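You operate a simulated robot arm through the tools that you are given. There is no shell and no other tool. Be economical: measure what you need, move in short steps, check, and stop when the job is done.

The job below is to be done with a simulated robot arm. You get a single attempt, and the scene is never put back.

TASK
Put things in order on the top of the wide steel table. At the end: the brown cupcake from the top of the wide steel table stands where the white bun stood; the white bun from the top of the wide steel table stands where the blue sponge stood; the blue sponge stands where the cream squeeze bottle stood; the white ticket (marked "jelly") from the top of the wide steel table is on the white plate; the cream squeeze bottle stands where the white ticket stood; whatever was shut is shut again. Leave all else as you found it, and nothing knocked over.
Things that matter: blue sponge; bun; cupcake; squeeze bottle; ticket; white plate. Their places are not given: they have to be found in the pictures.

The check looks at the end state, three seconds after you hand in, the way a careful person would. Anything else that was tipped, shoved, dropped, spilled or broken makes it a failure.

THE ROBOT
A 7-joint arm with a two-finger parallel gripper, fixed in place. Base frame: the origin is at the foot of the arm, x ahead of it, y to its left, z up; the work surface is at about z = 0.8. Lengths are in m, angles in degrees, forces in N, time in s.
With the tool pointing down near the work surface it reaches from about 0.1 to 0.66 m from the base axis. Its first joint turns from -66.0 to 66.0 degrees. Payload 1.57 kg.
The TCP is the grasp point between the finger pads, 0.03 m short of the fingertips. In the tool frame z runs along the fingers and y along their closing line. The gripper opens to 0.08 m. The fingers are 0.017 m wide and 0.012 m thick; the gripper's body (0.04 by 0.082 m) begins 0.08 m behind the TCP.
Orientation is that of the tool frame in the base frame, as a unit quaternion [x, y, z, w]. With the fingers straight down and closing along the base's y, the tool's x points along the base's -x, its y along +y and its z along -z.

THE INTERFACE
- The arm moves only by the tool apply_moves. Its argument "moves" is a list that holds one entry, the list of rows, each a list of 7 numbers: the shift along the tool's x, y, z in units of 20 mm (1.0 is 20 mm), then the turn, a rotation vector about the tool's x, y, z in units of 8 degrees (1.0 is 8 degrees), then the finger opening in m, from 0 to 0.08. In form: [[[dx, dy, dz, ax, ay, az, claw], ...]]. A call has 1 to 10 rows; each row shifts and turns the commanded pose from where the row before left it, along the tool's axes as they then stand. A call with a number of a shift or a turn outside -1 to 1 is refused whole. Rows are played at 5 a second. More than 0.05 m and 8.6 degrees between two rows, or a gripper value outside its range, and nothing of the call is played. Where a pose cannot be reached the arm comes as near as it can. A force on the tool above 40 N (or 10 N above the force at the start of the call, whichever is more), or a blocked arm, ends the call early, and 0.2 s more pass. Each finger travels about 0.072 m/s and halts on what it meets, pressing with about 33 N; the grip force reading is that of the motor and also rises with nothing between the fingers. The clock runs only during rows and for 0.2 s after the last one: add rows that do not move to give the fingers time. The reply holds the time, the measured pose of the TCP, the force on the tool along the base axes, the opening and the grip force, in the units named above and with some noise, with the torque about the TCP (base axes, N m) and any sound that the robot's microphone picked up.
- Cameras (640 x 400 px; columns grow to the right, rows downward): "scene" is fixed at [0.0532, 0.4319, 1.4193]; the picture's right is [-0.78, -0.63, 0.00], its down [-0.40, 0.50, -0.77] and it looks along [0.48, -0.60, -0.64] (base axes); focal length 326 px, centre (320, 200). "wrist" rides on the gripper at [0.072, -0.007, -0.122] in the tool frame; the picture's right is [0.09, 1.00, 0.00], its down [-0.84, 0.08, -0.54] and it looks along [-0.54, 0.05, 0.84] (tool axes); focal length 238 px, centre (320, 200).
- capture(camera): a new picture of that camera. No time passes.
- measure_at(camera, pixels): for up to 12 pixels [column, row] of the newest picture of that camera ("zoom" is the newest enlarged one), the place [x, y, z] in the base frame of the surface seen there, good to about 0.002 m. No time passes.
- close_up(camera, box): a new picture of the part [left, top, right, bottom] of that camera's present view, enlarged. No time passes.
- job_done(): hands the job in; it is judged then, once.

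Go step by step. Measure first, check grasps and placings, and put right what went wrong. The budget is 80 turns and 54 pictures, counting those below and the enlarged ones. Unless the task says otherwise, let go and move clear before handing in, and close with one line.

The tools are called after "Request:" as name(argument=value, ...) on one line, values as JSON. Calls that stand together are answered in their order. apply_moves: Moves the arm, as the interface text tells. Its arguments: {"type":"object","properties":{"moves":{"type":"array","items":{"type":"array","items":{"type":"array","items":{"type":"number"}}}}},"required":["moves"]} The other tools are called the same way: capture (camera) takes a picture; measure_at (camera, pixels) gives the place of the surface under pixels of a picture; close_up (camera, box) takes an enlarged picture of a part of a camera's view; job_done () hands the job in.

At the start:

```text
time: 0.0
ee_pos: [0.3415, -0.1282, 1.056]
ee_rot: [0.0, 1.0, -0.001, 0.0]
force: [0.4, -1.0, 0.2]
moment: [0.02, 0.01, 0.02]
finger_gap: 0.0802
grasp_force: 0.1
```

scene: 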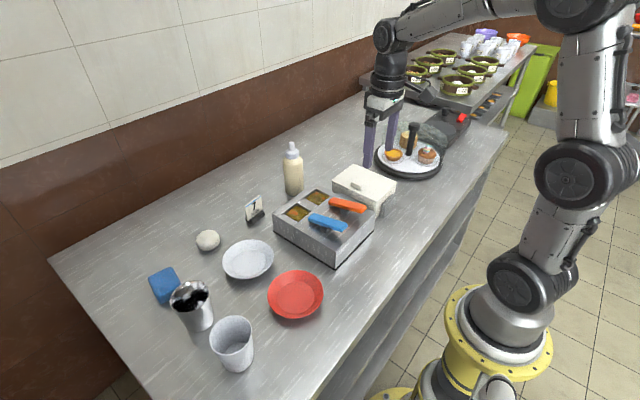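
wrist: 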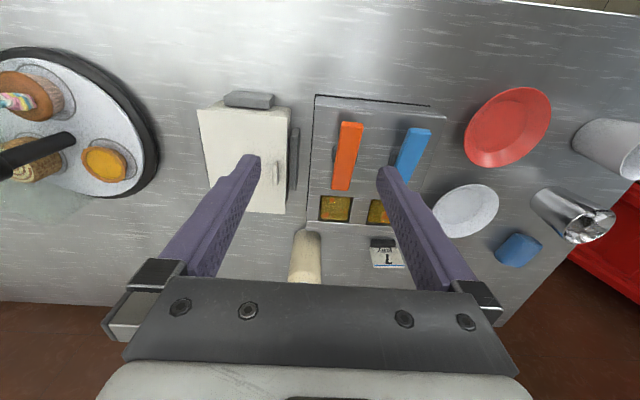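

The overview shows a plate of cakes near (410,155), a bottle at (292,170), a ticket at (255,208), a bun at (207,240) and a sponge at (165,285). I'll enlarge these areas to see the details.

Request:
close_up(camera="scene", box=[340, 90, 500, 190])

Request:
close_up(camera="scene", box=[130, 130, 402, 300])

```text
4.00 times, centred on (420, 140) of scene
```

zoom: 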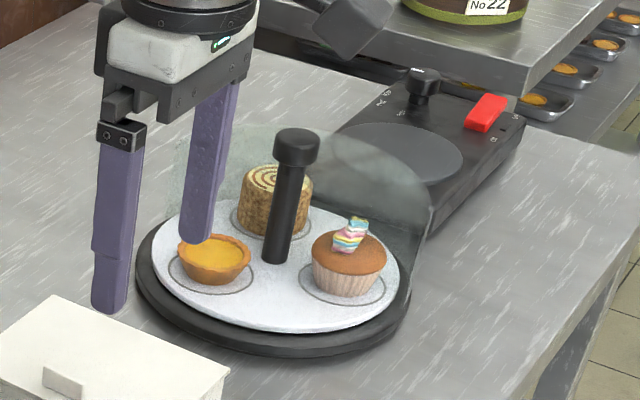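

```text
2.35 times, centred on (266, 215) of scene
```

zoom: 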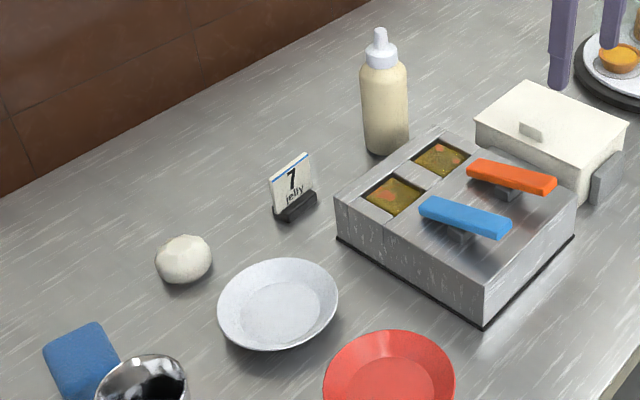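

The carousel has three cakes and a clear screen behind or around them, and the brown cupcake sits near (428,155). I'll measure the objects next.

Request:
capture(camera="scene")

Request:
measure_at(camera="scene", pixels=[[427, 150], [427, 162], [413, 125], [409, 154], [393, 154], [409, 137], [440, 137], [430, 125], [408, 174], [384, 143], [400, 172], [443, 150]])

Request:
measure_at(camera="zoom", pixels=[[378, 35], [385, 62], [386, 150], [362, 145], [293, 180], [294, 208], [280, 218], [315, 195], [183, 240], [183, 281], [158, 262], [210, 262]])

Request:
measure_at(camera="scene", pixels=[[165, 285], [150, 279], [172, 268], [180, 280], [157, 301], [247, 260], [224, 262], [272, 256], [247, 278], [248, 243], [190, 290], [207, 240]])

```text
49 pictures are left
```

scene: 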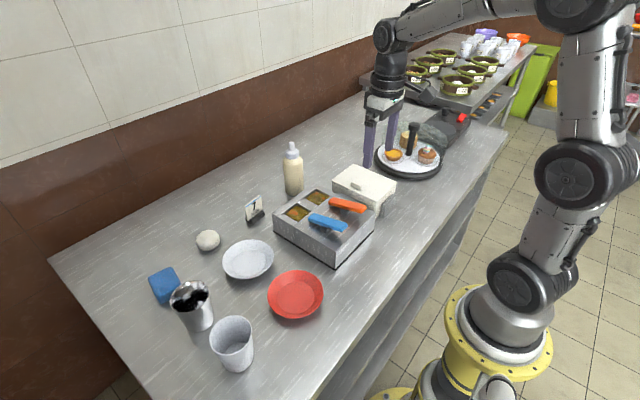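

```text
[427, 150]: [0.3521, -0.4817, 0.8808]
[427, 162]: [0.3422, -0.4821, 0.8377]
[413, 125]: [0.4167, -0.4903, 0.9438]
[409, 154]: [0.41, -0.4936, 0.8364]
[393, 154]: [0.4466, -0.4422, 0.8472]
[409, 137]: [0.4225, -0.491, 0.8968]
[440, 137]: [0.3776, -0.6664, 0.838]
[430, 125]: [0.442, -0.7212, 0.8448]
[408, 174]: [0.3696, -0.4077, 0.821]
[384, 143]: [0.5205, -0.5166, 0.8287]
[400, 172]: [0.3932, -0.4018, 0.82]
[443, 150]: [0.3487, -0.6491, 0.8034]
```

```text
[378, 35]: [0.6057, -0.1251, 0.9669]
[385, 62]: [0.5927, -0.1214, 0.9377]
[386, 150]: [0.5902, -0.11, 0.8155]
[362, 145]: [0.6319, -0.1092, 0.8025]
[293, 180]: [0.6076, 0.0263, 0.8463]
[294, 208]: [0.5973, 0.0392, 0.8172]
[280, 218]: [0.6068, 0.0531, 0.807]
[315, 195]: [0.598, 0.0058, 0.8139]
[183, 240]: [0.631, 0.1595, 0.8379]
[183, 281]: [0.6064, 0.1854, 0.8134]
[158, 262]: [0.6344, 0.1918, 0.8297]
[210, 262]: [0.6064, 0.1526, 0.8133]
```

```text
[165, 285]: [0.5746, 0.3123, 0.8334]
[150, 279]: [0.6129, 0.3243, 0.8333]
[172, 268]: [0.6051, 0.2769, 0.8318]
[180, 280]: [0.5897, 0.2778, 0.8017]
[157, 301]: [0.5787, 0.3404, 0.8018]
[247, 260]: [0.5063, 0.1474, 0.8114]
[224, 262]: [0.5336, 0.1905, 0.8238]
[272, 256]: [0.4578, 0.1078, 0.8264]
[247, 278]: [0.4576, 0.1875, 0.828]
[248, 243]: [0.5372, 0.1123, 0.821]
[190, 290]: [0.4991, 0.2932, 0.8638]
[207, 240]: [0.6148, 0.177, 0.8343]
```

All five objects and the plate are located, with the ticket near (0.60, 0.03) and the plate centre near (0.50, 0.15). I'll move above the ticket, bun and sponge area for wrist views.

Request:
apply_moves(moves=[[[-0.85, 1, 0.25, 0, 0, 0, 0.08], [-0.85, 1, 0.25, 0, 0, 0, 0.08], [-0.85, 1, 0.25, 0, 0, 0, 0.08], [-0.85, 1, 0.25, 0, 0, 0, 0.08], [-0.85, 1, 0.25, 0, 0, 0, 0.08], [-0.85, 1, 0.25, 0, 0, 0, 0.08], [-0.85, 1, 0.25, 0, 0, 0, 0.08], [-0.85, 1, 0.25, 0, 0, 0, 0.08], [-0.85, 1, 0.25, 0, 0, 0, 0.08]]])

Request:
capture(camera="wrist")

```text
time: 2.0
ee_pos: [0.4961, 0.0552, 1.0098]
ee_rot: [0.0, 1.0, 0.0, 0.0]
force: [0.0, -0.3, -0.2]
moment: [-0.01, -0.01, 0.01]
finger_gap: 0.0803
grasp_force: 0.1
```

```text
48 pictures are left
```

wrist: 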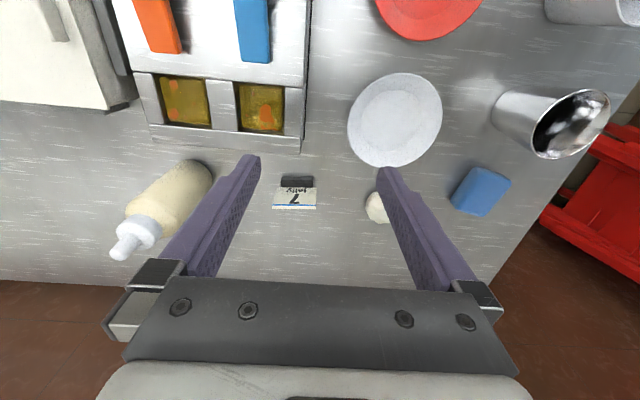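

The ticket at (295,190) faces the arm and runs almost along y. I'll enlarge it and measure the ticket and the plate.

Request:
close_up(camera="wrist", box=[256, 160, 336, 210])

Request:
measure_at(camera="wrist", pixels=[[349, 122], [441, 115], [393, 74], [395, 165], [395, 117], [365, 118], [428, 114], [375, 205], [452, 195], [487, 168], [511, 181], [483, 215]])

Request:
measure_at(camera="zoom", pixels=[[320, 320], [150, 300], [460, 300], [300, 160], [220, 130], [460, 140], [140, 380], [470, 380]])

```text
8.00 times, centred on (296, 185) of wrist
```

zoom: 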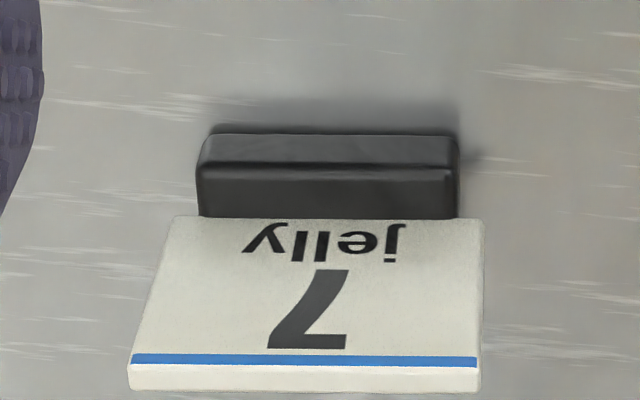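

```text
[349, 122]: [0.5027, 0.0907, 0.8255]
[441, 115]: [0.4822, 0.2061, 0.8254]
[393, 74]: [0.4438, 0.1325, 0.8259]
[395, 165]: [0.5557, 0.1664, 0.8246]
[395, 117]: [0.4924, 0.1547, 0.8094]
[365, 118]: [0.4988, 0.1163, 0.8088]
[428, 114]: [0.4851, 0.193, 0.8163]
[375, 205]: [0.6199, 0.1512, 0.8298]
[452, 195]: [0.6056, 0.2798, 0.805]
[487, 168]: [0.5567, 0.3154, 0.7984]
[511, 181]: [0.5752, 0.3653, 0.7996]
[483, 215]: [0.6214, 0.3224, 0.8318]
```

```text
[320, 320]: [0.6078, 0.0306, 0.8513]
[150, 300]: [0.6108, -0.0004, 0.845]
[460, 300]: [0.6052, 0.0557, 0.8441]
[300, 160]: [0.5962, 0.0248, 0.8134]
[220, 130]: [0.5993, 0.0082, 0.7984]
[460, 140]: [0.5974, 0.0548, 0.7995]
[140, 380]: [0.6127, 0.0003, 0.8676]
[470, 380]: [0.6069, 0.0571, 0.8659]
```

The card spans y from 0.000 to 0.057, with x about 0.610, its top at z 0.867 and about 6° of yaw. I'll move above it with matching yaw.

Request:
apply_moves(moves=[[[-0.95, -0.223, 0.83, 0, 0, 0, 0.08], [-0.95, -0.223, 0.83, 0, 0, 0, 0.08], [-0.95, -0.223, 0.83, 0, 0, 0, 0.08], [-0.95, -0.223, 0.83, 0, 0, 0, 0.08], [-0.95, -0.223, 0.83, 0, 0, 0, 0.08], [-0.95, -0.223, 0.83, 0, 0, 0, 0.08], [0, 0, 0, 0, 0, -0.73, 0.08], [0, 0, 0, 0, 0, 0, 0.08]]])

Request:
capture(camera="wrist")

```text
time: 3.8
ee_pos: [0.6106, 0.0255, 0.9107]
ee_rot: [-0.051, 0.999, 0.001, 0.0]
force: [0.0, 0.9, -0.2]
moment: [0.02, -0.01, 0.01]
finger_gap: 0.0801
grasp_force: 0.1
```

```text
46 pictures are left
```

wrist: 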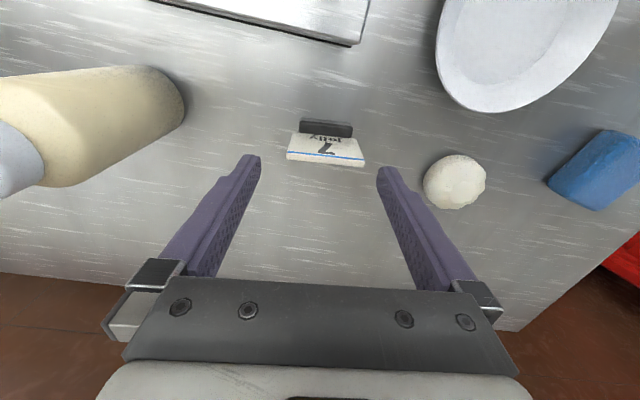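

The card now looks parallel to the closing line. The blue line drops 6 px over 75 px, which matches the camera's own tilt. I'll re-measure it before descending.

Request:
measure_at(camera="wrist", pixels=[[289, 156], [361, 163], [325, 158], [303, 123], [350, 127], [326, 127], [424, 182], [486, 178], [456, 155], [455, 208], [455, 180]])

Request:
close_up(camera="wrist", box=[240, 100, 400, 200])

```text
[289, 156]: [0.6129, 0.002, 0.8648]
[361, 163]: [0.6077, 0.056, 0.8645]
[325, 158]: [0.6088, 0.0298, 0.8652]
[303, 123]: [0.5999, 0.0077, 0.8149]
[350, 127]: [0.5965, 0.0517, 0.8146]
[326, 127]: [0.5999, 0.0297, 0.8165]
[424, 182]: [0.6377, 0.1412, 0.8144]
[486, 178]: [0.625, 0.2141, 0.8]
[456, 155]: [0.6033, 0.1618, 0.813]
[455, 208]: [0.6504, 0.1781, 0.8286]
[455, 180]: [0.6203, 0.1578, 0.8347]
```

```text
4.00 times, centred on (320, 150) of wrist
```

zoom: 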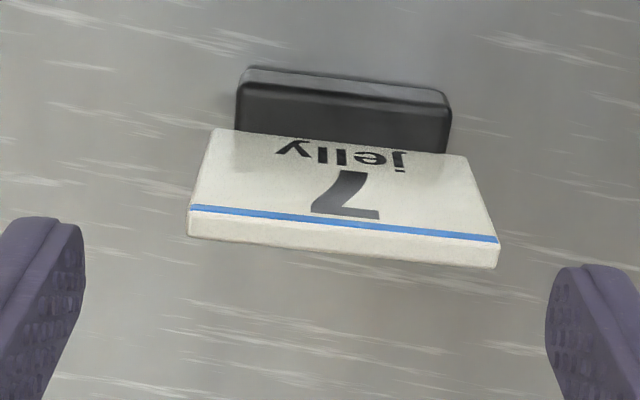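

Card centre is (0.6105, 0.029). I'll descend to z 0.855 and close.

Request:
apply_moves(moves=[[[0, 0.175, 0.95, 0, 0, 0, 0.08], [0, 0, 0.95, 0, 0, 0, 0.08], [0, 0, 0.9, 0, 0, 0, 0.08], [0, 0, 0, 0, 0, 0, 0.065], [0, 0, 0, 0, 0, 0, 0.05], [0, 0, 0, 0, 0, 0, 0.05], [0, 0, 0, 0, 0, 0, 0.05]]])

Request:
capture(camera="wrist")

```text
time: 5.4
ee_pos: [0.6085, 0.029, 0.8552]
ee_rot: [-0.05, 0.999, 0.0, -0.001]
force: [1.0, 0.1, 0.6]
moment: [0.0, -0.01, 0.03]
finger_gap: 0.0592
grasp_force: 32.9
```

```text
44 pictures are left
```

wrist: 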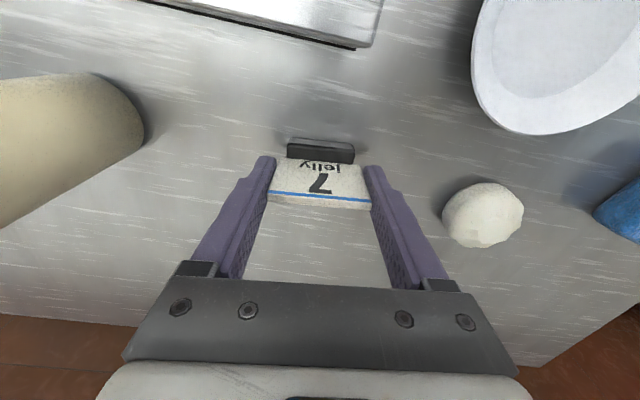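

The gap of 0.059 shows the ticket is gripped. I'll lift it and carry it over the plate.

Request:
apply_moves(moves=[[[0, 0, -1, 0, 0, 0, 0.05], [0, 0, -1, 0, 0, 0, 0.05], [0, 0, -1, 0, 0, 0, 0.05], [0.677, 0.931, 0, 0, 0, 0, 0.05], [0.677, 0.931, 0, 0, 0, 0, 0.05], [0.677, 0.931, 0, 0, 0, 0, 0.05], [0.677, 0.931, 0, 0, 0, 0, 0.05], [0.677, 0.931, 0, 0, 0, 0, 0.05], [0.677, 0.931, 0, 0, 0, 0, 0.05], [0.677, 0.931, 0, 0, 0, 0, 0.05]]])

Request:
capture(camera="scene")

Request:
capture(camera="wrist")

```text
time: 7.6
ee_pos: [0.4998, 0.1491, 0.9159]
ee_rot: [-0.051, 0.999, -0.001, 0.0]
force: [0.0, -0.1, 0.4]
moment: [0.03, -0.02, 0.03]
finger_gap: 0.0593
grasp_force: 32.8
```

```text
43 pictures are left
```

scene: 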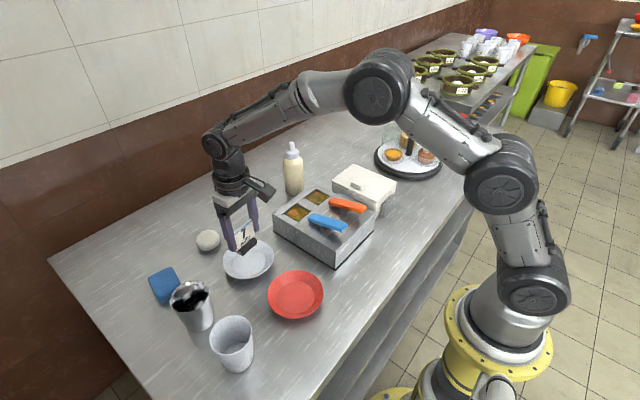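

```text
42 pictures are left
```

wrist: 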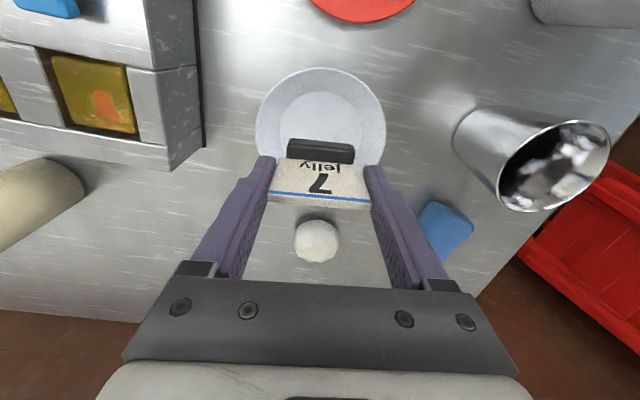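

The ticket is above the plate. I'll lower it about 0.050 to meet the plate floor at 0.809.

Request:
apply_moves(moves=[[[0, 0, 1, 0, 0, 0, 0.05], [0, 0, 1, 0, 0, 0, 0.05], [0, 0, 0.35, 0, 0, 0, 0.05], [0, 0, 0.12, 0, 0, 0, 0.05], [0, 0, 0, 0, 0, 0, 0.05]]])

Request:
close_up(camera="scene", box=[200, 200, 300, 290])

```text
time: 8.8
ee_pos: [0.4998, 0.149, 0.8672]
ee_rot: [-0.05, 0.999, 0.0, 0.001]
force: [-0.6, -0.5, -0.8]
moment: [0.01, -0.03, 0.0]
finger_gap: 0.0594
grasp_force: 32.8
```

```text
4.44 times, centred on (250, 245) of scene
```

zoom: 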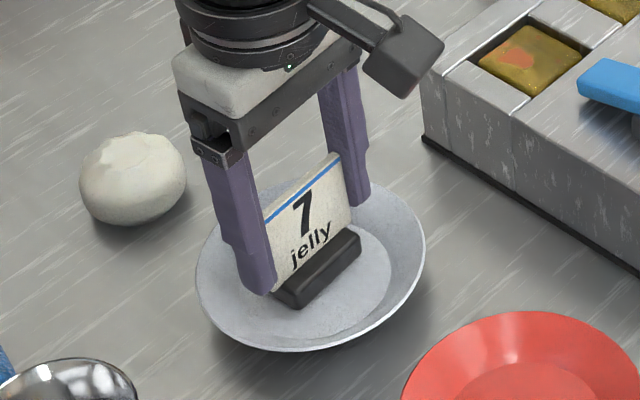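

No contact yet, so I'll lower slightly more.

Request:
apply_moves(moves=[[[0, 0, 0.06, 0, 0, 0, 0.05], [0, 0, 0.05, 0, 0, 0, 0.05], [0, 0, 0, 0, 0, 0, 0.05]]])

```text
time: 9.6
ee_pos: [0.5014, 0.1473, 0.8647]
ee_rot: [-0.05, 0.999, 0.0, 0.001]
force: [-0.6, 0.2, 4.3]
moment: [-0.02, 0.09, 0.02]
finger_gap: 0.0592
grasp_force: 32.8
```

A force of 4.3 N means the ticket is touching the plate. I'll release slowly and rise.

Request:
apply_moves(moves=[[[0, 0, 0, 0, 0, 0, 0.063], [0, 0, 0, 0, 0, 0, 0.07], [0, 0, 0, 0, 0, 0, 0.078], [0, 0, 0, 0, 0, 0, 0.08], [0, 0, -0.5, 0, 0, 0, 0.08], [0, 0, -1, 0, 0, 0, 0.08], [0, 0, -1, 0, 0, 0, 0.08], [0, 0, -1, 0, 0, 0, 0.08], [0, 0, -1, 0, 0, 0, 0.08]]])

Request:
close_up(camera="scene", box=[200, 200, 300, 290])

```text
time: 11.6
ee_pos: [0.5013, 0.1478, 0.9554]
ee_rot: [-0.051, 0.999, 0.0, 0.0]
force: [0.6, 0.3, 0.1]
moment: [-0.01, -0.02, 0.0]
finger_gap: 0.08
grasp_force: 0.1
```

```text
4.44 times, centred on (250, 245) of scene
```

zoom: 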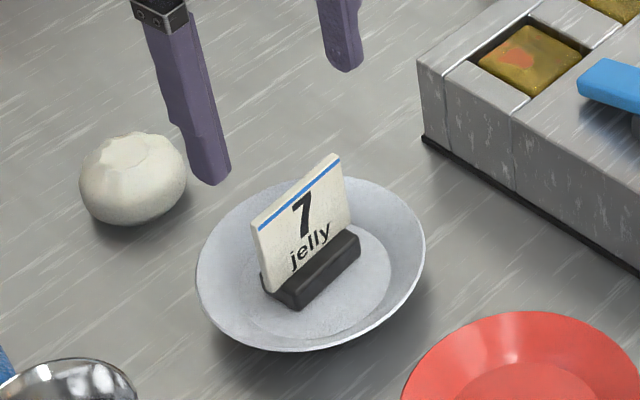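

The ticket stands upright on the plate. Next I'll look at the bottle.

Request:
apply_moves(moves=[[[0, 0, -1, 0, 0, 0.73, 0.08], [0, -1, -0.6, 0, 0, 0, 0.08], [0, -1, -0.6, 0, 0, 0, 0.08], [0, -1, -0.6, 0, 0, 0, 0.08], [0, -1, -0.6, 0, 0, 0, 0.08], [0, -1, -0.6, 0, 0, 0, 0.08], [0, -1, -0.6, 0, 0, 0, 0.08], [0, -1, -0.6, 0, 0, 0, 0.08], [0, -1, -0.6, 0, 0, 0, 0.08], [0, -1, -0.6, 0, 0, 0, 0.08]]])

Request:
apply_moves(moves=[[[0, -1, 0, 0, 0, 0, 0.08], [0, -1, 0, 0, 0, 0, 0.08], [0, -1, 0, 0, 0, 0, 0.08], [0, -1, 0, 0, 0, 0, 0.08], [0, -0.5, 0, 0, 0, 0, 0.08]]])

Request:
capture(camera="wrist")

```text
time: 13.8
ee_pos: [0.5014, -0.0311, 1.0803]
ee_rot: [0.0, 1.0, 0.0, 0.0]
force: [0.6, 0.5, 0.3]
moment: [-0.01, -0.01, -0.01]
finger_gap: 0.08
grasp_force: 0.1
```

```text
time: 15.0
ee_pos: [0.5001, -0.1202, 1.0811]
ee_rot: [0.0, 1.0, 0.0, 0.001]
force: [-0.3, 0.6, -0.7]
moment: [-0.04, 0.01, -0.01]
finger_gap: 0.0802
grasp_force: 0.2
```

```text
39 pictures are left
```

wrist: 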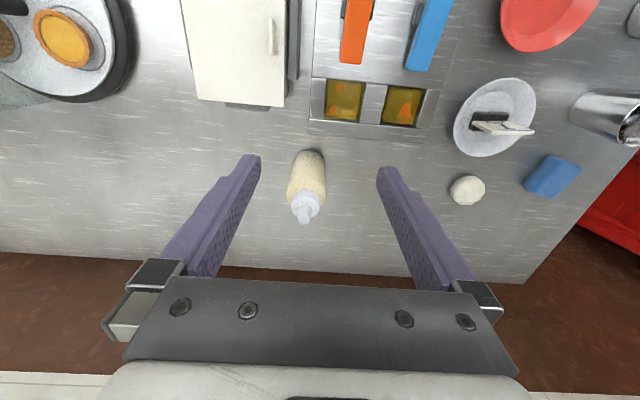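

The bottle is at (306,185). I'll measure its sides, foot and top.

Request:
measure_at(camera="wrist", pixels=[[308, 152], [291, 170], [325, 170], [308, 170], [289, 190], [324, 188], [307, 195], [302, 222], [303, 202], [309, 149]])

Request:
close_up(camera="wrist", box=[260, 140, 356, 230])

```text
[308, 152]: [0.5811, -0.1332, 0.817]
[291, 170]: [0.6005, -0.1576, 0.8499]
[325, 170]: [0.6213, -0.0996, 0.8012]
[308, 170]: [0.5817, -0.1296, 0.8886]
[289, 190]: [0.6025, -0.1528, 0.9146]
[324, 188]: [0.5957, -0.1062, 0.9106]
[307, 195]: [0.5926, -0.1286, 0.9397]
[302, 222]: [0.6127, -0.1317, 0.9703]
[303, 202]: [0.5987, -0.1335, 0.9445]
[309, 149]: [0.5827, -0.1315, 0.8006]
```

```text
4.44 times, centred on (308, 185) of wrist
```

zoom: 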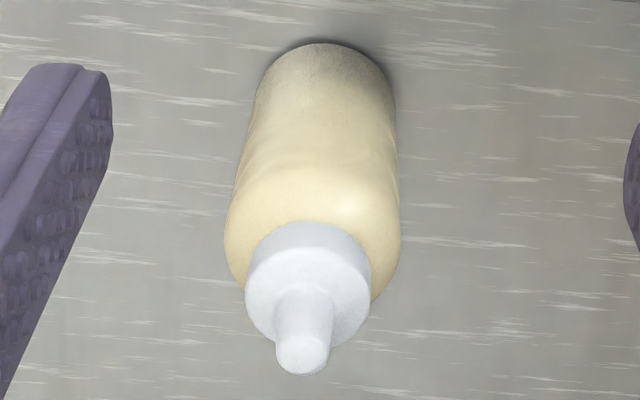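

Bottle centre is about (0.608, -0.131), radius about 0.027, top 0.970. I'll line up above it.

Request:
apply_moves(moves=[[[-0.9, -0.092, 0.5, 0, 0, 0, 0.08], [-0.9, -0.092, 0.5, 0, 0, 0, 0.08], [-0.9, -0.092, 0.5, 0, 0, 0, 0.08], [-0.9, -0.092, 0.5, 0, 0, 0, 0.08], [-0.9, -0.092, 0.5, 0, 0, 0, 0.08], [-0.9, -0.092, 0.5, 0, 0, 0, 0.08], [0, 0, 0, 0, 0, 0, 0.08]]])

Request:
capture(camera="wrist")

Request:
measure_at(camera="wrist", pixels=[[315, 90], [318, 110], [320, 130], [318, 150], [290, 130], [350, 125]])

```text
time: 16.6
ee_pos: [0.6099, -0.1305, 1.0206]
ee_rot: [0.001, 1.0, 0.0, 0.0]
force: [0.2, 0.0, 0.5]
moment: [-0.01, 0.01, -0.02]
finger_gap: 0.0801
grasp_force: 0.0
```

```text
37 pictures are left
```

wrist: 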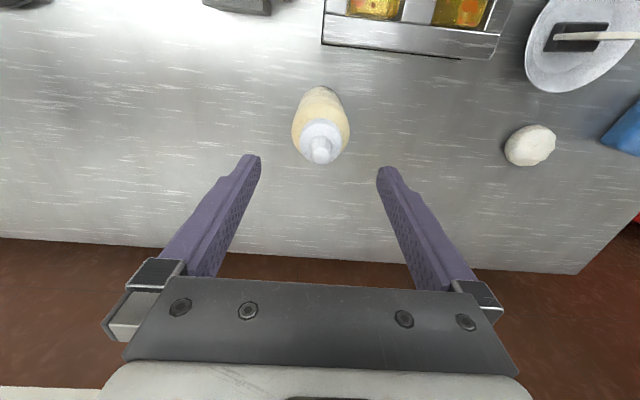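

```text
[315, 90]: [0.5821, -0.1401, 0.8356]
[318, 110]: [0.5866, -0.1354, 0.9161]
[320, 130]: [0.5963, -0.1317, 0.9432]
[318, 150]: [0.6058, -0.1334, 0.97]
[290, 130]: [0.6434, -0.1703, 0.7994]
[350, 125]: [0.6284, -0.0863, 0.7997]
```

The nozzle at (320,150) lies on the tool axis within 2 mm. I'll descend to z 0.905 and grip.

Request:
apply_moves(moves=[[[0.05, -0.08, 0.96, 0, 0, 0, 0.08], [0, 0, 0.96, 0, 0, 0, 0.08], [0, 0, 0.96, 0, 0, 0, 0.08], [0, 0, 0.96, 0, 0, 0, 0.08], [0, 0, 0.96, 0, 0, 0, 0.08], [0, 0, 0.96, 0, 0, 0, 0.08], [0, 0, 0, 0, 0, 0, 0.065], [0, 0, 0, 0, 0, 0, 0.045], [0, 0, 0, 0, 0, 0, 0.045], [0, 0, 0, 0, 0, 0, 0.045]]])

Request:
capture(camera="wrist")

```text
time: 18.8
ee_pos: [0.6066, -0.1333, 0.9086]
ee_rot: [0.0, 1.0, 0.0, 0.0]
force: [0.3, 0.3, 0.0]
moment: [-0.04, -0.06, 0.01]
finger_gap: 0.0562
grasp_force: 11.0
```

```text
36 pictures are left
```

wrist: 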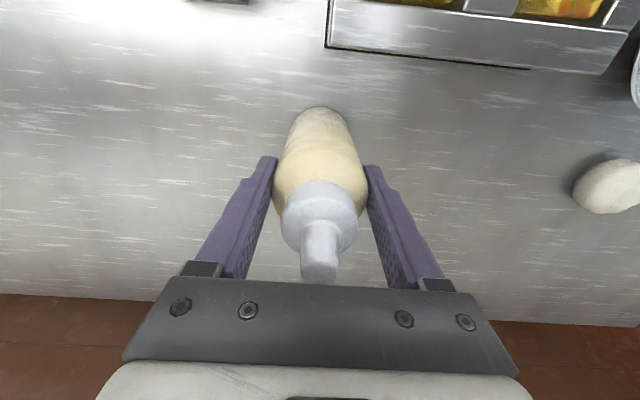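

The fingers hold at a gap of 0.056 with 11 N, which suits a soft bottle. I'll try a small lift.

Request:
apply_moves(moves=[[[0, 0, -0.5, 0, 0, 0, 0.045], [0, 0, -0.5, 0, 0, 0, 0.045]]])

Request:
capture(camera="wrist")

```text
time: 19.4
ee_pos: [0.6068, -0.1328, 0.9292]
ee_rot: [0.0, 1.0, 0.0, 0.0]
force: [-0.3, 0.8, -2.8]
moment: [0.0, 0.0, -0.02]
finger_gap: 0.0565
grasp_force: 10.4
```

```text
35 pictures are left
```

wrist: 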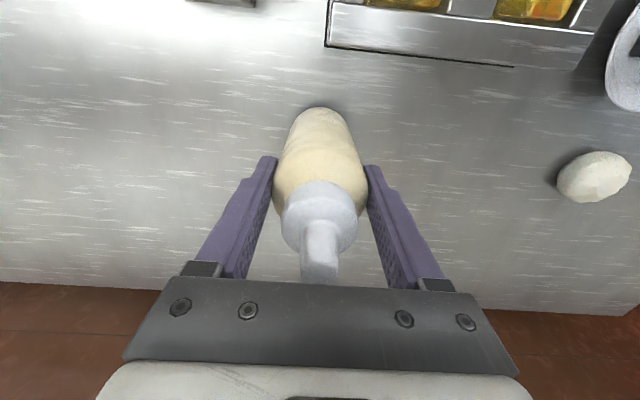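

The bottle came up with the gripper, about 2.8 N. I'll carry it along y to the ticket's old place at (0.606, 0.030).

Request:
apply_moves(moves=[[[0, 0.5, -0.5, 0, 0, 0, 0.045], [0, 1, 0, 0, 0, 0, 0.045], [0, 1, 0, 0, 0, 0, 0.045], [0, 1, 0, 0, 0, 0, 0.045], [0, 1, 0, 0, 0, 0, 0.045], [0, 1, 0, 0, 0, 0, 0.045], [0, 1, 0, 0, 0, 0, 0.045], [0, 1, 0, 0, 0, 0, 0.045], [0, 0.63, 0, 0, 0, 0, 0.045], [0, 0, 0, 0, 0, 0, 0.045]]])

```text
time: 21.6
ee_pos: [0.6091, 0.0292, 0.9369]
ee_rot: [0.001, 1.0, 0.001, 0.0]
force: [-0.4, -0.4, -2.9]
moment: [-0.02, 0.04, -0.01]
finger_gap: 0.0562
grasp_force: 11.5
```

I'm over the spot. I'll lower to just at the grasp height.

Request:
apply_moves(moves=[[[0.08, 0, 0.6, 0, 0, 0, 0.045], [0, 0, 0.6, 0, 0, 0, 0.045], [0, 0, 0.15, 0, 0, 0, 0.045], [0, 0, 0.05, 0, 0, 0, 0.045], [0, 0, 0, 0, 0, 0, 0.045]]])

Request:
close_up(camera="scene", box=[200, 130, 330, 250])

```text
time: 22.8
ee_pos: [0.6075, 0.029, 0.9077]
ee_rot: [0.0, 1.0, 0.0, 0.0]
force: [-2.3, 0.2, 2.7]
moment: [-0.04, 0.24, 0.02]
finger_gap: 0.0564
grasp_force: 11.5
```

```text
3.33 times, centred on (265, 190) of scene
```

zoom: 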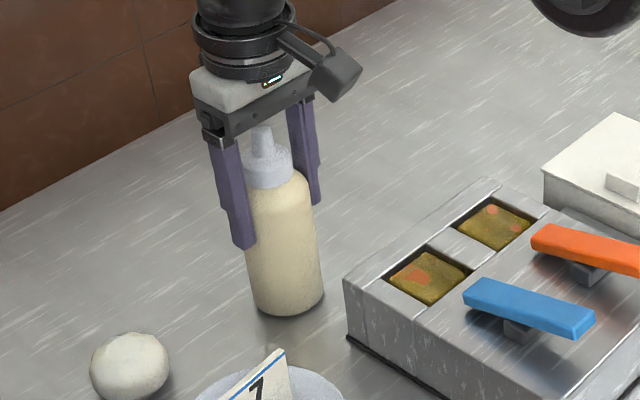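

The table is carrying the bottle. I'll release and rise clear.

Request:
apply_moves(moves=[[[0, 0, 0, 0, 0, 0, 0.06], [0, 0, 0, 0, 0, 0, 0.07], [0, 0, 0, 0, 0, 0, 0.08], [0, 0, 0, 0, 0, 0, 0.08], [0, 0, -0.6, 0, 0, 0, 0.08], [0, 0, -1, 0, 0, 0, 0.08], [0, 0, -1, 0, 0, 0, 0.08], [0, 0, -1, 0, 0, 0, 0.08], [0, 0, -1, 0, 0, 0, 0.08], [0, 0, -1, 0, 0, 0, 0.08]]])

Request:
apply_moves(moves=[[[0.3, 1, 0, 0, 0, 0, 0.08], [0.3, 1, 0, 0, 0, 0, 0.08], [0.3, 1, 0, 0, 0, 0, 0.08], [0.3, 1, 0, 0, 0, 0, 0.08], [0.3, 1, 0, 0, 0, 0, 0.08], [0.3, 1, 0, 0, 0, 0, 0.08], [0.3, 1, 0, 0, 0, 0, 0.08], [0.3, 1, 0, 0, 0, 0, 0.08], [0.3, 1, 0, 0, 0, 0, 0.08], [0.3, 1, 0, 0, 0, 0, 0.08]]])

Request:
capture(camera="wrist")

```text
time: 25.0
ee_pos: [0.6058, 0.0291, 1.0189]
ee_rot: [0.0, 1.0, 0.0, 0.0]
force: [-0.4, 0.2, -0.4]
moment: [-0.02, 0.0, -0.01]
finger_gap: 0.0801
grasp_force: 0.2
```

```text
time: 27.2
ee_pos: [0.5439, 0.2311, 1.0218]
ee_rot: [0.001, 1.0, 0.0, 0.0]
force: [-0.1, 0.2, -1.1]
moment: [0.01, -0.02, 0.0]
finger_gap: 0.0799
grasp_force: 0.0
```

```text
33 pictures are left
```

wrist: 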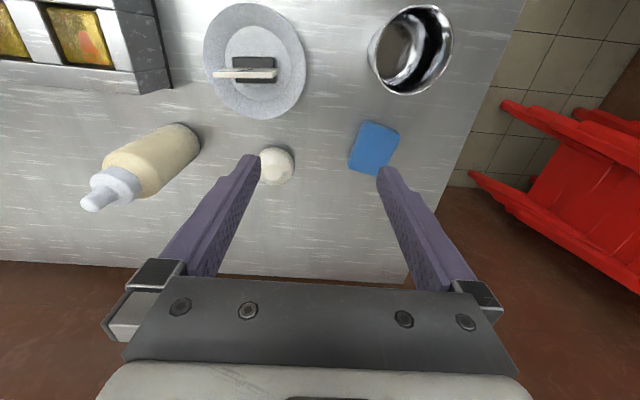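

The bottle stands at the ticket's place. I'll measure the sponge at (374,148), the steel cup and the bun.

Request:
close_up(camera="wrist", box=[320, 100, 432, 190])

Request:
measure_at(camera="wrist", pixels=[[366, 123], [398, 132], [380, 174], [350, 167], [374, 148], [360, 145], [388, 152], [408, 92], [276, 166], [262, 166], [292, 166], [276, 150]])

```text
4.44 times, centred on (376, 145) of wrist
```

zoom: 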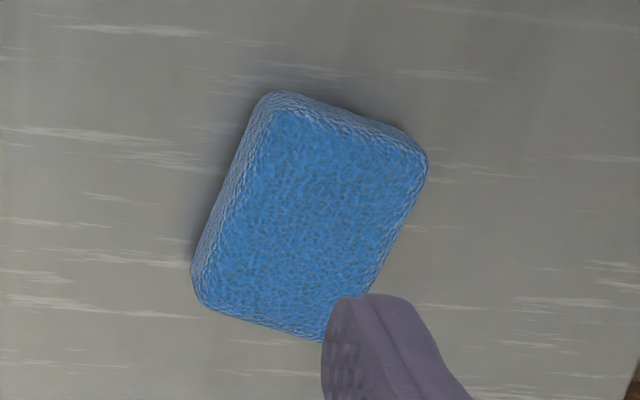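

```text
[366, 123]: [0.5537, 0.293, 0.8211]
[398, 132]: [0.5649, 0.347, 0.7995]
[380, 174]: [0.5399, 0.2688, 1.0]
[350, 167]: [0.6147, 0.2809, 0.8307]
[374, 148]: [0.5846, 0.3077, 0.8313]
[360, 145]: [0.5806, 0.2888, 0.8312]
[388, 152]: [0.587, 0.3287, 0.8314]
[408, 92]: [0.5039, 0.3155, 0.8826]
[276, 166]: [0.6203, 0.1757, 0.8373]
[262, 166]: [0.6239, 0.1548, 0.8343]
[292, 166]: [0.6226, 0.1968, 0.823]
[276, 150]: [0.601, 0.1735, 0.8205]
```

Next I'll measure the sponge's edges in the enlarged view.

Request:
measure_at(camera="zoom", pixels=[[275, 110], [212, 265], [410, 165], [370, 270], [240, 185], [390, 220], [340, 130], [270, 315], [195, 285], [425, 165], [265, 97], [315, 215]])

```text
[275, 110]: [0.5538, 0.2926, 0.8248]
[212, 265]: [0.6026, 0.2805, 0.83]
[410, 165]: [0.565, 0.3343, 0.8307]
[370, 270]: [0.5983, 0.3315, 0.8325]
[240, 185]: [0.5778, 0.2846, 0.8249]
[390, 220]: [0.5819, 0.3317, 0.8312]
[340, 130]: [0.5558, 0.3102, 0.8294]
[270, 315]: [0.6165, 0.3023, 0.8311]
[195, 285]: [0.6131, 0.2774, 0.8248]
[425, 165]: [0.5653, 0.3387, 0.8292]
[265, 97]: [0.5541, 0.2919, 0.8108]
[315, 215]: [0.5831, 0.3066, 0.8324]
```

The sponge centre is about (0.588, 0.308), about 0.048 wide, with its long axis at -14° and its top at 0.832. I'll go above it with matching yaw.

Request:
apply_moves(moves=[[[-0.33, 0.655, 0.9, 0, 0, 0, 0.08], [-0.33, 0.655, 0.9, 0, 0, 0, 0.08], [-0.33, 0.655, 0.9, 0, 0, 0, 0.08], [-0.33, 0.655, 0.9, 0, 0, 0, 0.08], [-0.33, 0.655, 0.9, 0, 0, 0, 0.08], [-0.33, 0.655, 0.9, 0, 0, 0, 0.08], [0, 0, 0, 0, 0, 0.9, 0.08], [0, 0, 0, 0, 0, 0.9, 0.08], [0, 0, 0, 0, 0, 0, 0.08]]])

Request:
capture(camera="wrist")

```text
time: 29.2
ee_pos: [0.579, 0.2988, 0.9203]
ee_rot: [0.126, 0.992, 0.0, 0.001]
force: [-0.6, -0.5, -0.4]
moment: [-0.02, 0.0, 0.01]
finger_gap: 0.0799
grasp_force: 0.0
out of reach, approached as far as the arm can: row 6
```

```text
31 pictures are left
```

wrist: 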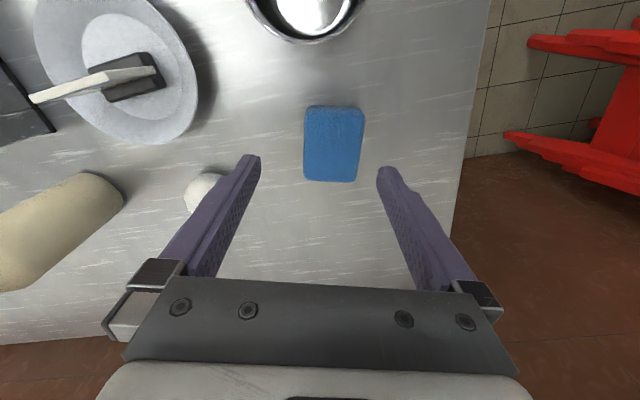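

The arm ran out of reach with the tool straight down. I'll tilt the fingers outward by about 12°, which keeps the closing line level.

Request:
apply_moves(moves=[[[0, 0, 0, 0, -0.75, 0, 0.08], [0, 0, 0, 0, -0.75, 0, 0.08], [0, 0, 0, 0, 0, 0, 0.08]]])

Request:
measure_at(camera="wrist", pixels=[[305, 145], [361, 147], [334, 178], [336, 108], [308, 35]])

```text
time: 30.0
ee_pos: [0.579, 0.2975, 0.9205]
ee_rot: [0.125, 0.987, -0.013, 0.104]
force: [0.7, -0.5, 0.2]
moment: [-0.01, 0.01, -0.04]
finger_gap: 0.0799
grasp_force: 0.0
```

```text
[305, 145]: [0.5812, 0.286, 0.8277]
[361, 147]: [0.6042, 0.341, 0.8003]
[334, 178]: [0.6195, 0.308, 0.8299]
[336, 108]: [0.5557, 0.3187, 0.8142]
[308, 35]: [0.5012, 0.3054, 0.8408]
```

Tilting worked. I'll approach along a line to the sponge and stop a bit above the final height.

Request:
apply_moves(moves=[[[0.169, 0.3, 0.843, 0, 0, 0, 0.08], [0.169, 0.305, 0.843, 0, 0, 0, 0.08], [0.169, 0, 0.843, 0, 0, 0, 0.08], [0.169, 0, 0.6, 0, 0, 0, 0.08], [0, 0, 0, 0, 0, 0, 0.08]]])

Request:
capture(camera="wrist")

Request:
close_up(camera="scene", box=[120, 220, 280, 330])

```text
time: 31.2
ee_pos: [0.5824, 0.3097, 0.8562]
ee_rot: [0.125, 0.987, -0.013, 0.104]
force: [0.1, -0.2, 0.7]
moment: [-0.03, 0.0, 0.02]
finger_gap: 0.08
grasp_force: 0.1
```

```text
30 pictures are left
```

wrist: 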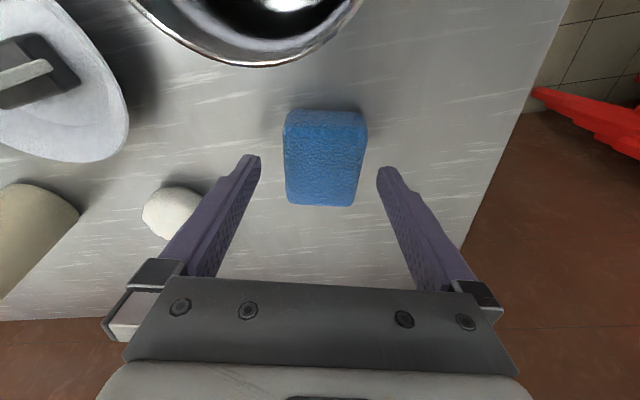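

```text
3.64 times, centred on (200, 275) of scene
```

zoom: 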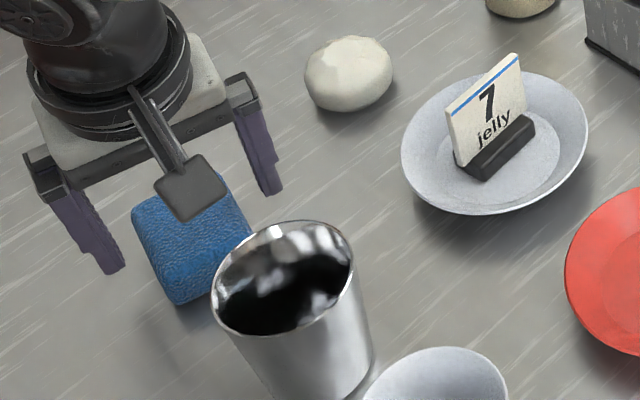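

Fingers straddle the sponge, and the camera arm is clear of the cup by about 5 cm. I'll lower 22 mm and close.

Request:
apply_moves(moves=[[[0.12, 0, 0.55, 0, 0, 0, 0.08], [0.11, 0, 0.53, 0, 0, 0, 0.08], [0, 0, 0, 0, 0, 0, 0.065], [0, 0, 0, 0, 0, 0, 0.045], [0, 0, 0, 0, 0, 0, 0.035], [0, 0, 0, 0, 0, 0, 0.035], [0, 0, 0, 0, 0, 0, 0.035]]])

Request:
capture(camera="wrist")

```text
time: 32.8
ee_pos: [0.5806, 0.3109, 0.8341]
ee_rot: [0.124, 0.987, -0.013, 0.104]
force: [-0.5, -0.6, -0.5]
moment: [-0.02, 0.01, -0.01]
finger_gap: 0.0539
grasp_force: 33.1
```

```text
28 pictures are left
```

wrist: 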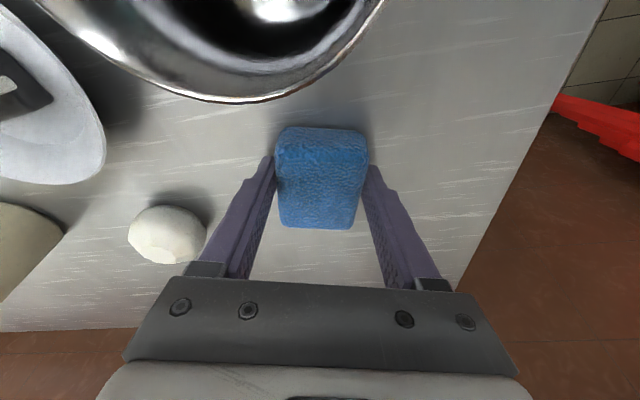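

The sponge is gripped at a gap of 0.054, with its centre about 9 mm ahead of the TCP. I'll lift it, pull back a little and head toward -y above the other things.

Request:
apply_moves(moves=[[[-0.208, 0, -0.978, 0, 0, 0, 0.035], [-0.355, -0.58, -0.95, 0, 0, 0, 0.035], [-0.355, -0.58, -0.95, 0, 0, 0, 0.035], [-0.355, -0.58, -0.95, 0, 0, 0, 0.035], [-0.355, -0.58, -0.95, 0, 0, 0, 0.035], [0.327, -0.853, -0.887, 0, 0, 0, 0.035], [0.327, -0.853, -0.887, 0, 0, 0, 0.035], [0.327, -0.853, -0.887, 0, 0, 0, 0.035], [0.327, -0.853, -0.887, 0, 0, 0, 0.035], [0.327, -0.853, -0.887, 0, 0, 0, 0.035]]])

```text
time: 35.0
ee_pos: [0.5128, 0.1911, 1.0124]
ee_rot: [0.125, 0.987, -0.013, 0.104]
force: [0.1, 0.1, 0.3]
moment: [-0.01, 0.01, 0.03]
finger_gap: 0.0351
grasp_force: 0.1
```

The gap reads 0.035 with no force, so the sponge may have been lost. I'll look.

Request:
capture(camera="scene")

Request:
capture(camera="wrist")

```text
27 pictures are left
```

scene: 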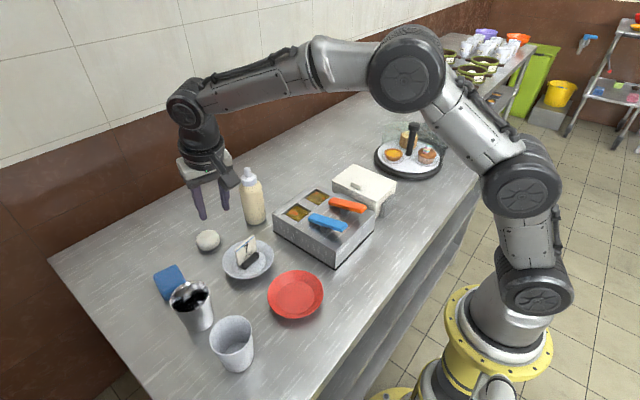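

```text
26 pictures are left
```

wrist: 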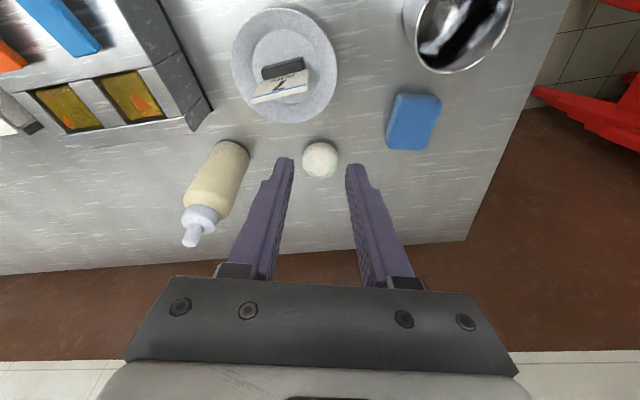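

The sponge is still on the table at (413,122), so it slipped out. I'll measure its new place.

Request:
close_up(camera="wrist", box=[370, 80, 466, 160])

Request:
measure_at(camera="zoom", pixels=[[180, 90], [115, 440], [480, 120], [400, 460], [300, 280], [150, 260], [440, 280], [330, 95], [260, 455]])

```text
5.00 times, centred on (418, 120) of wrist
```

zoom: 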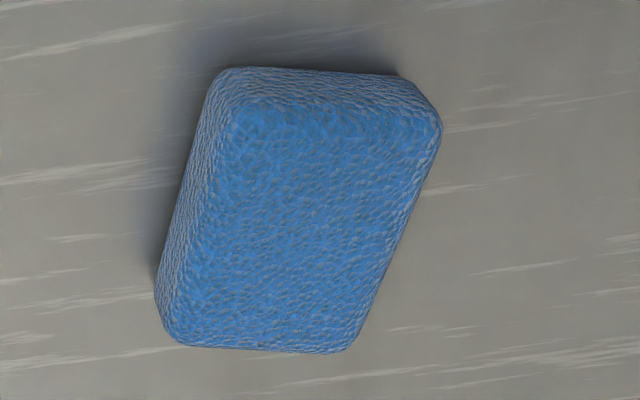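

```text
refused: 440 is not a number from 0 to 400
```

Request:
measure_at(camera="zoom", pixels=[[215, 90], [160, 300], [440, 125], [365, 320], [300, 215], [190, 190], [405, 220], [320, 85], [265, 345], [345, 345], [180, 335]])

```text
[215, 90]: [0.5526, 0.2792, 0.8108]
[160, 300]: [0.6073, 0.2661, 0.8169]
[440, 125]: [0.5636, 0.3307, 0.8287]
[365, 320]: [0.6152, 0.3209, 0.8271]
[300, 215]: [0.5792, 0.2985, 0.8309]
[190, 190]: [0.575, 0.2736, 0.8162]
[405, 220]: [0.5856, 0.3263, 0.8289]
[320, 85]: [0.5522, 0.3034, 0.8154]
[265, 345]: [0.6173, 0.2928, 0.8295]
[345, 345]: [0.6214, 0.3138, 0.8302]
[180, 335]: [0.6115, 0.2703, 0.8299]
```

The sponge now sits at about (0.585, 0.299) with the same yaw and a width of 0.054. I'll go back, grip deeper with the tips near the table, and lift gently.

Request:
apply_moves(moves=[[[-0.116, 0.877, 0.845, 0, 0, 0, 0.08], [-0.116, 0.877, 0.845, 0, 0, 0, 0.08], [-0.116, 0.877, 0.845, 0, 0, 0, 0.08], [-0.116, 0.877, 0.845, 0, 0, 0, 0.08], [-0.116, 0.877, 0.845, 0, 0, 0, 0.08], [-0.116, 0.877, 0.845, 0, 0, 0, 0.08], [-0.116, 0.877, 0.845, 0, 0, 0, 0.08], [0.208, 0, 0.978, 0, 0, 0, 0.08], [0.208, 0, 0.978, 0, 0, 0, 0.08], [0, 0, 0, 0, 0, 0, 0.08]]])

Request:
capture(camera="wrist")

```text
time: 37.2
ee_pos: [0.5814, 0.2991, 0.8638]
ee_rot: [0.125, 0.987, -0.013, 0.104]
force: [-0.6, 0.5, -0.8]
moment: [0.01, -0.02, -0.01]
finger_gap: 0.08
grasp_force: 0.0
```

```text
24 pictures are left
```

wrist: 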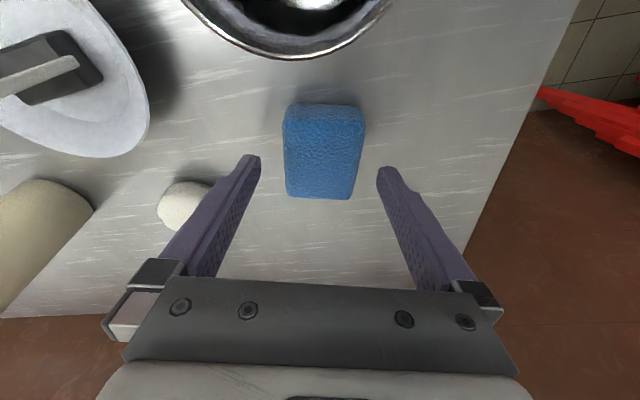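

Aligned. I'll go down to z 0.8315, close, then lift 8 mm slowly.

Request:
apply_moves(moves=[[[0.168, 0, 0.79, 0, 0, 0, 0.08], [0.168, 0, 0.79, 0, 0, 0, 0.08], [0, 0, 0, 0, 0, 0, 0.065], [0, 0, 0, 0, 0, 0, 0.045], [0, 0, 0, 0, 0, 0, 0.03], [0, 0, 0, 0, 0, 0, 0.03], [0, 0, 0, 0, 0, 0, 0.03]]])

Request:
apply_moves(moves=[[[-0.04, 0, -0.2, 0, 0, 0, 0.03], [-0.04, 0, -0.2, 0, 0, 0, 0.03]]])

Request:
close_up(camera="wrist", box=[220, 90, 420, 250])

```text
time: 38.8
ee_pos: [0.5803, 0.2996, 0.8319]
ee_rot: [0.126, 0.986, -0.013, 0.105]
force: [-0.2, -6.6, 10.8]
moment: [-0.41, 0.01, 0.11]
finger_gap: 0.0542
grasp_force: 33.2
```

```text
time: 39.4
ee_pos: [0.5804, 0.3007, 0.8352]
ee_rot: [0.125, 0.987, -0.014, 0.102]
force: [0.8, -0.1, -0.6]
moment: [-0.01, 0.01, -0.01]
finger_gap: 0.054
grasp_force: 33.3
```

```text
2.50 times, centred on (320, 170) of wrist
```

zoom: 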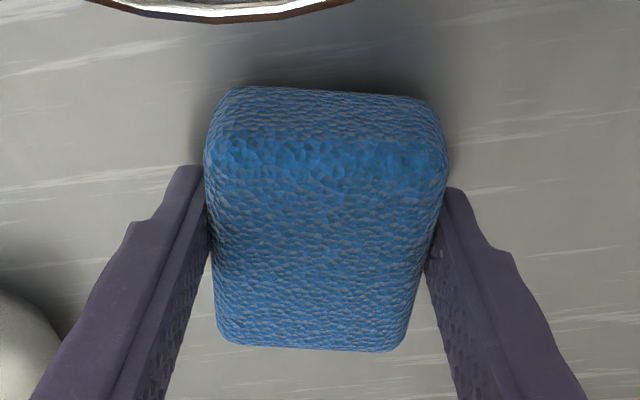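

The grip reads 33 N at 0.054. I'll lift slowly in small rows and watch.

Request:
apply_moves(moves=[[[-0.04, 0, -0.2, 0, 0, 0, 0.03], [-0.06, 0, -0.3, 0, 0, 0, 0.03], [-0.06, 0, -0.3, 0, 0, 0, 0.03], [0, 0, 0, 0, 0, 0, 0.03]]])

Request:
close_up(camera="scene", box=[120, 220, 280, 330])

```text
time: 40.4
ee_pos: [0.5798, 0.3027, 0.8538]
ee_rot: [0.124, 0.987, -0.013, 0.104]
force: [0.3, -1.5, -0.5]
moment: [0.0, 0.0, 0.0]
finger_gap: 0.0539
grasp_force: 32.9
```

```text
3.64 times, centred on (200, 275) of scene
```

zoom: 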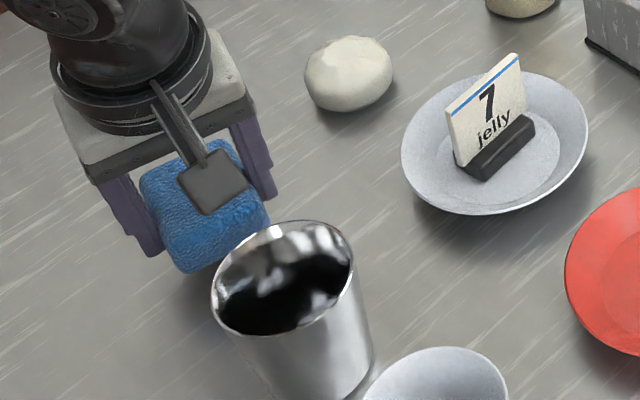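

The sponge is lifted with the gripper. I'll keep rising at half speed.

Request:
apply_moves(moves=[[[-0.1, 0, -0.5, 0, 0, 0, 0.03], [-0.1, 0, -0.5, 0, 0, 0, 0.03], [-0.1, 0, -0.5, 0, 0, 0, 0.03], [-0.1, 0, -0.5, 0, 0, 0, 0.03], [-0.1, 0, -0.5, 0, 0, 0, 0.03], [0.15, -0.4, -0.45, 0, 0, 0, 0.03], [0.15, -0.4, -0.45, 0, 0, 0, 0.03], [0.15, -0.4, -0.45, 0, 0, 0, 0.03], [0.15, -0.4, -0.45, 0, 0, 0, 0.03]]])

Request:
capture(camera="wrist")

```text
time: 42.4
ee_pos: [0.5543, 0.2766, 0.939]
ee_rot: [0.125, 0.987, -0.014, 0.104]
force: [0.5, 0.0, -0.1]
moment: [0.02, -0.03, 0.01]
finger_gap: 0.0537
grasp_force: 33.4
```

```text
21 pictures are left
```

wrist: 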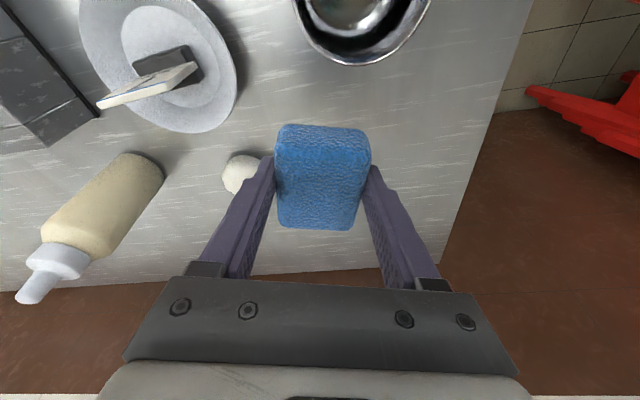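

Still held. I'll continue at a moderate speed to about (0.49, 0.15, 1.0).

Request:
apply_moves(moves=[[[0.086, -0.69, -0.33, 0, 0, 0, 0.03], [0.086, -0.69, -0.33, 0, 0, 0, 0.03], [0.086, -0.69, -0.33, 0, 0, 0, 0.03], [0.086, -0.69, -0.33, 0, 0, 0, 0.03], [0.086, -0.69, -0.33, 0, 0, 0, 0.03], [0.086, -0.69, -0.33, 0, 0, 0, 0.03], [0.086, -0.69, -0.33, 0, 0, 0, 0.03], [0.086, -0.69, -0.33, 0, 0, 0, 0.03], [0.086, -0.69, -0.33, 0, 0, 0, 0.03], [0.086, -0.69, -0.33, 0, 0, 0, 0.03]]])

```text
time: 44.6
ee_pos: [0.4917, 0.1454, 0.9962]
ee_rot: [0.125, 0.987, -0.013, 0.104]
force: [0.1, -0.6, -1.2]
moment: [0.01, 0.01, -0.01]
finger_gap: 0.0536
grasp_force: 33.0
```

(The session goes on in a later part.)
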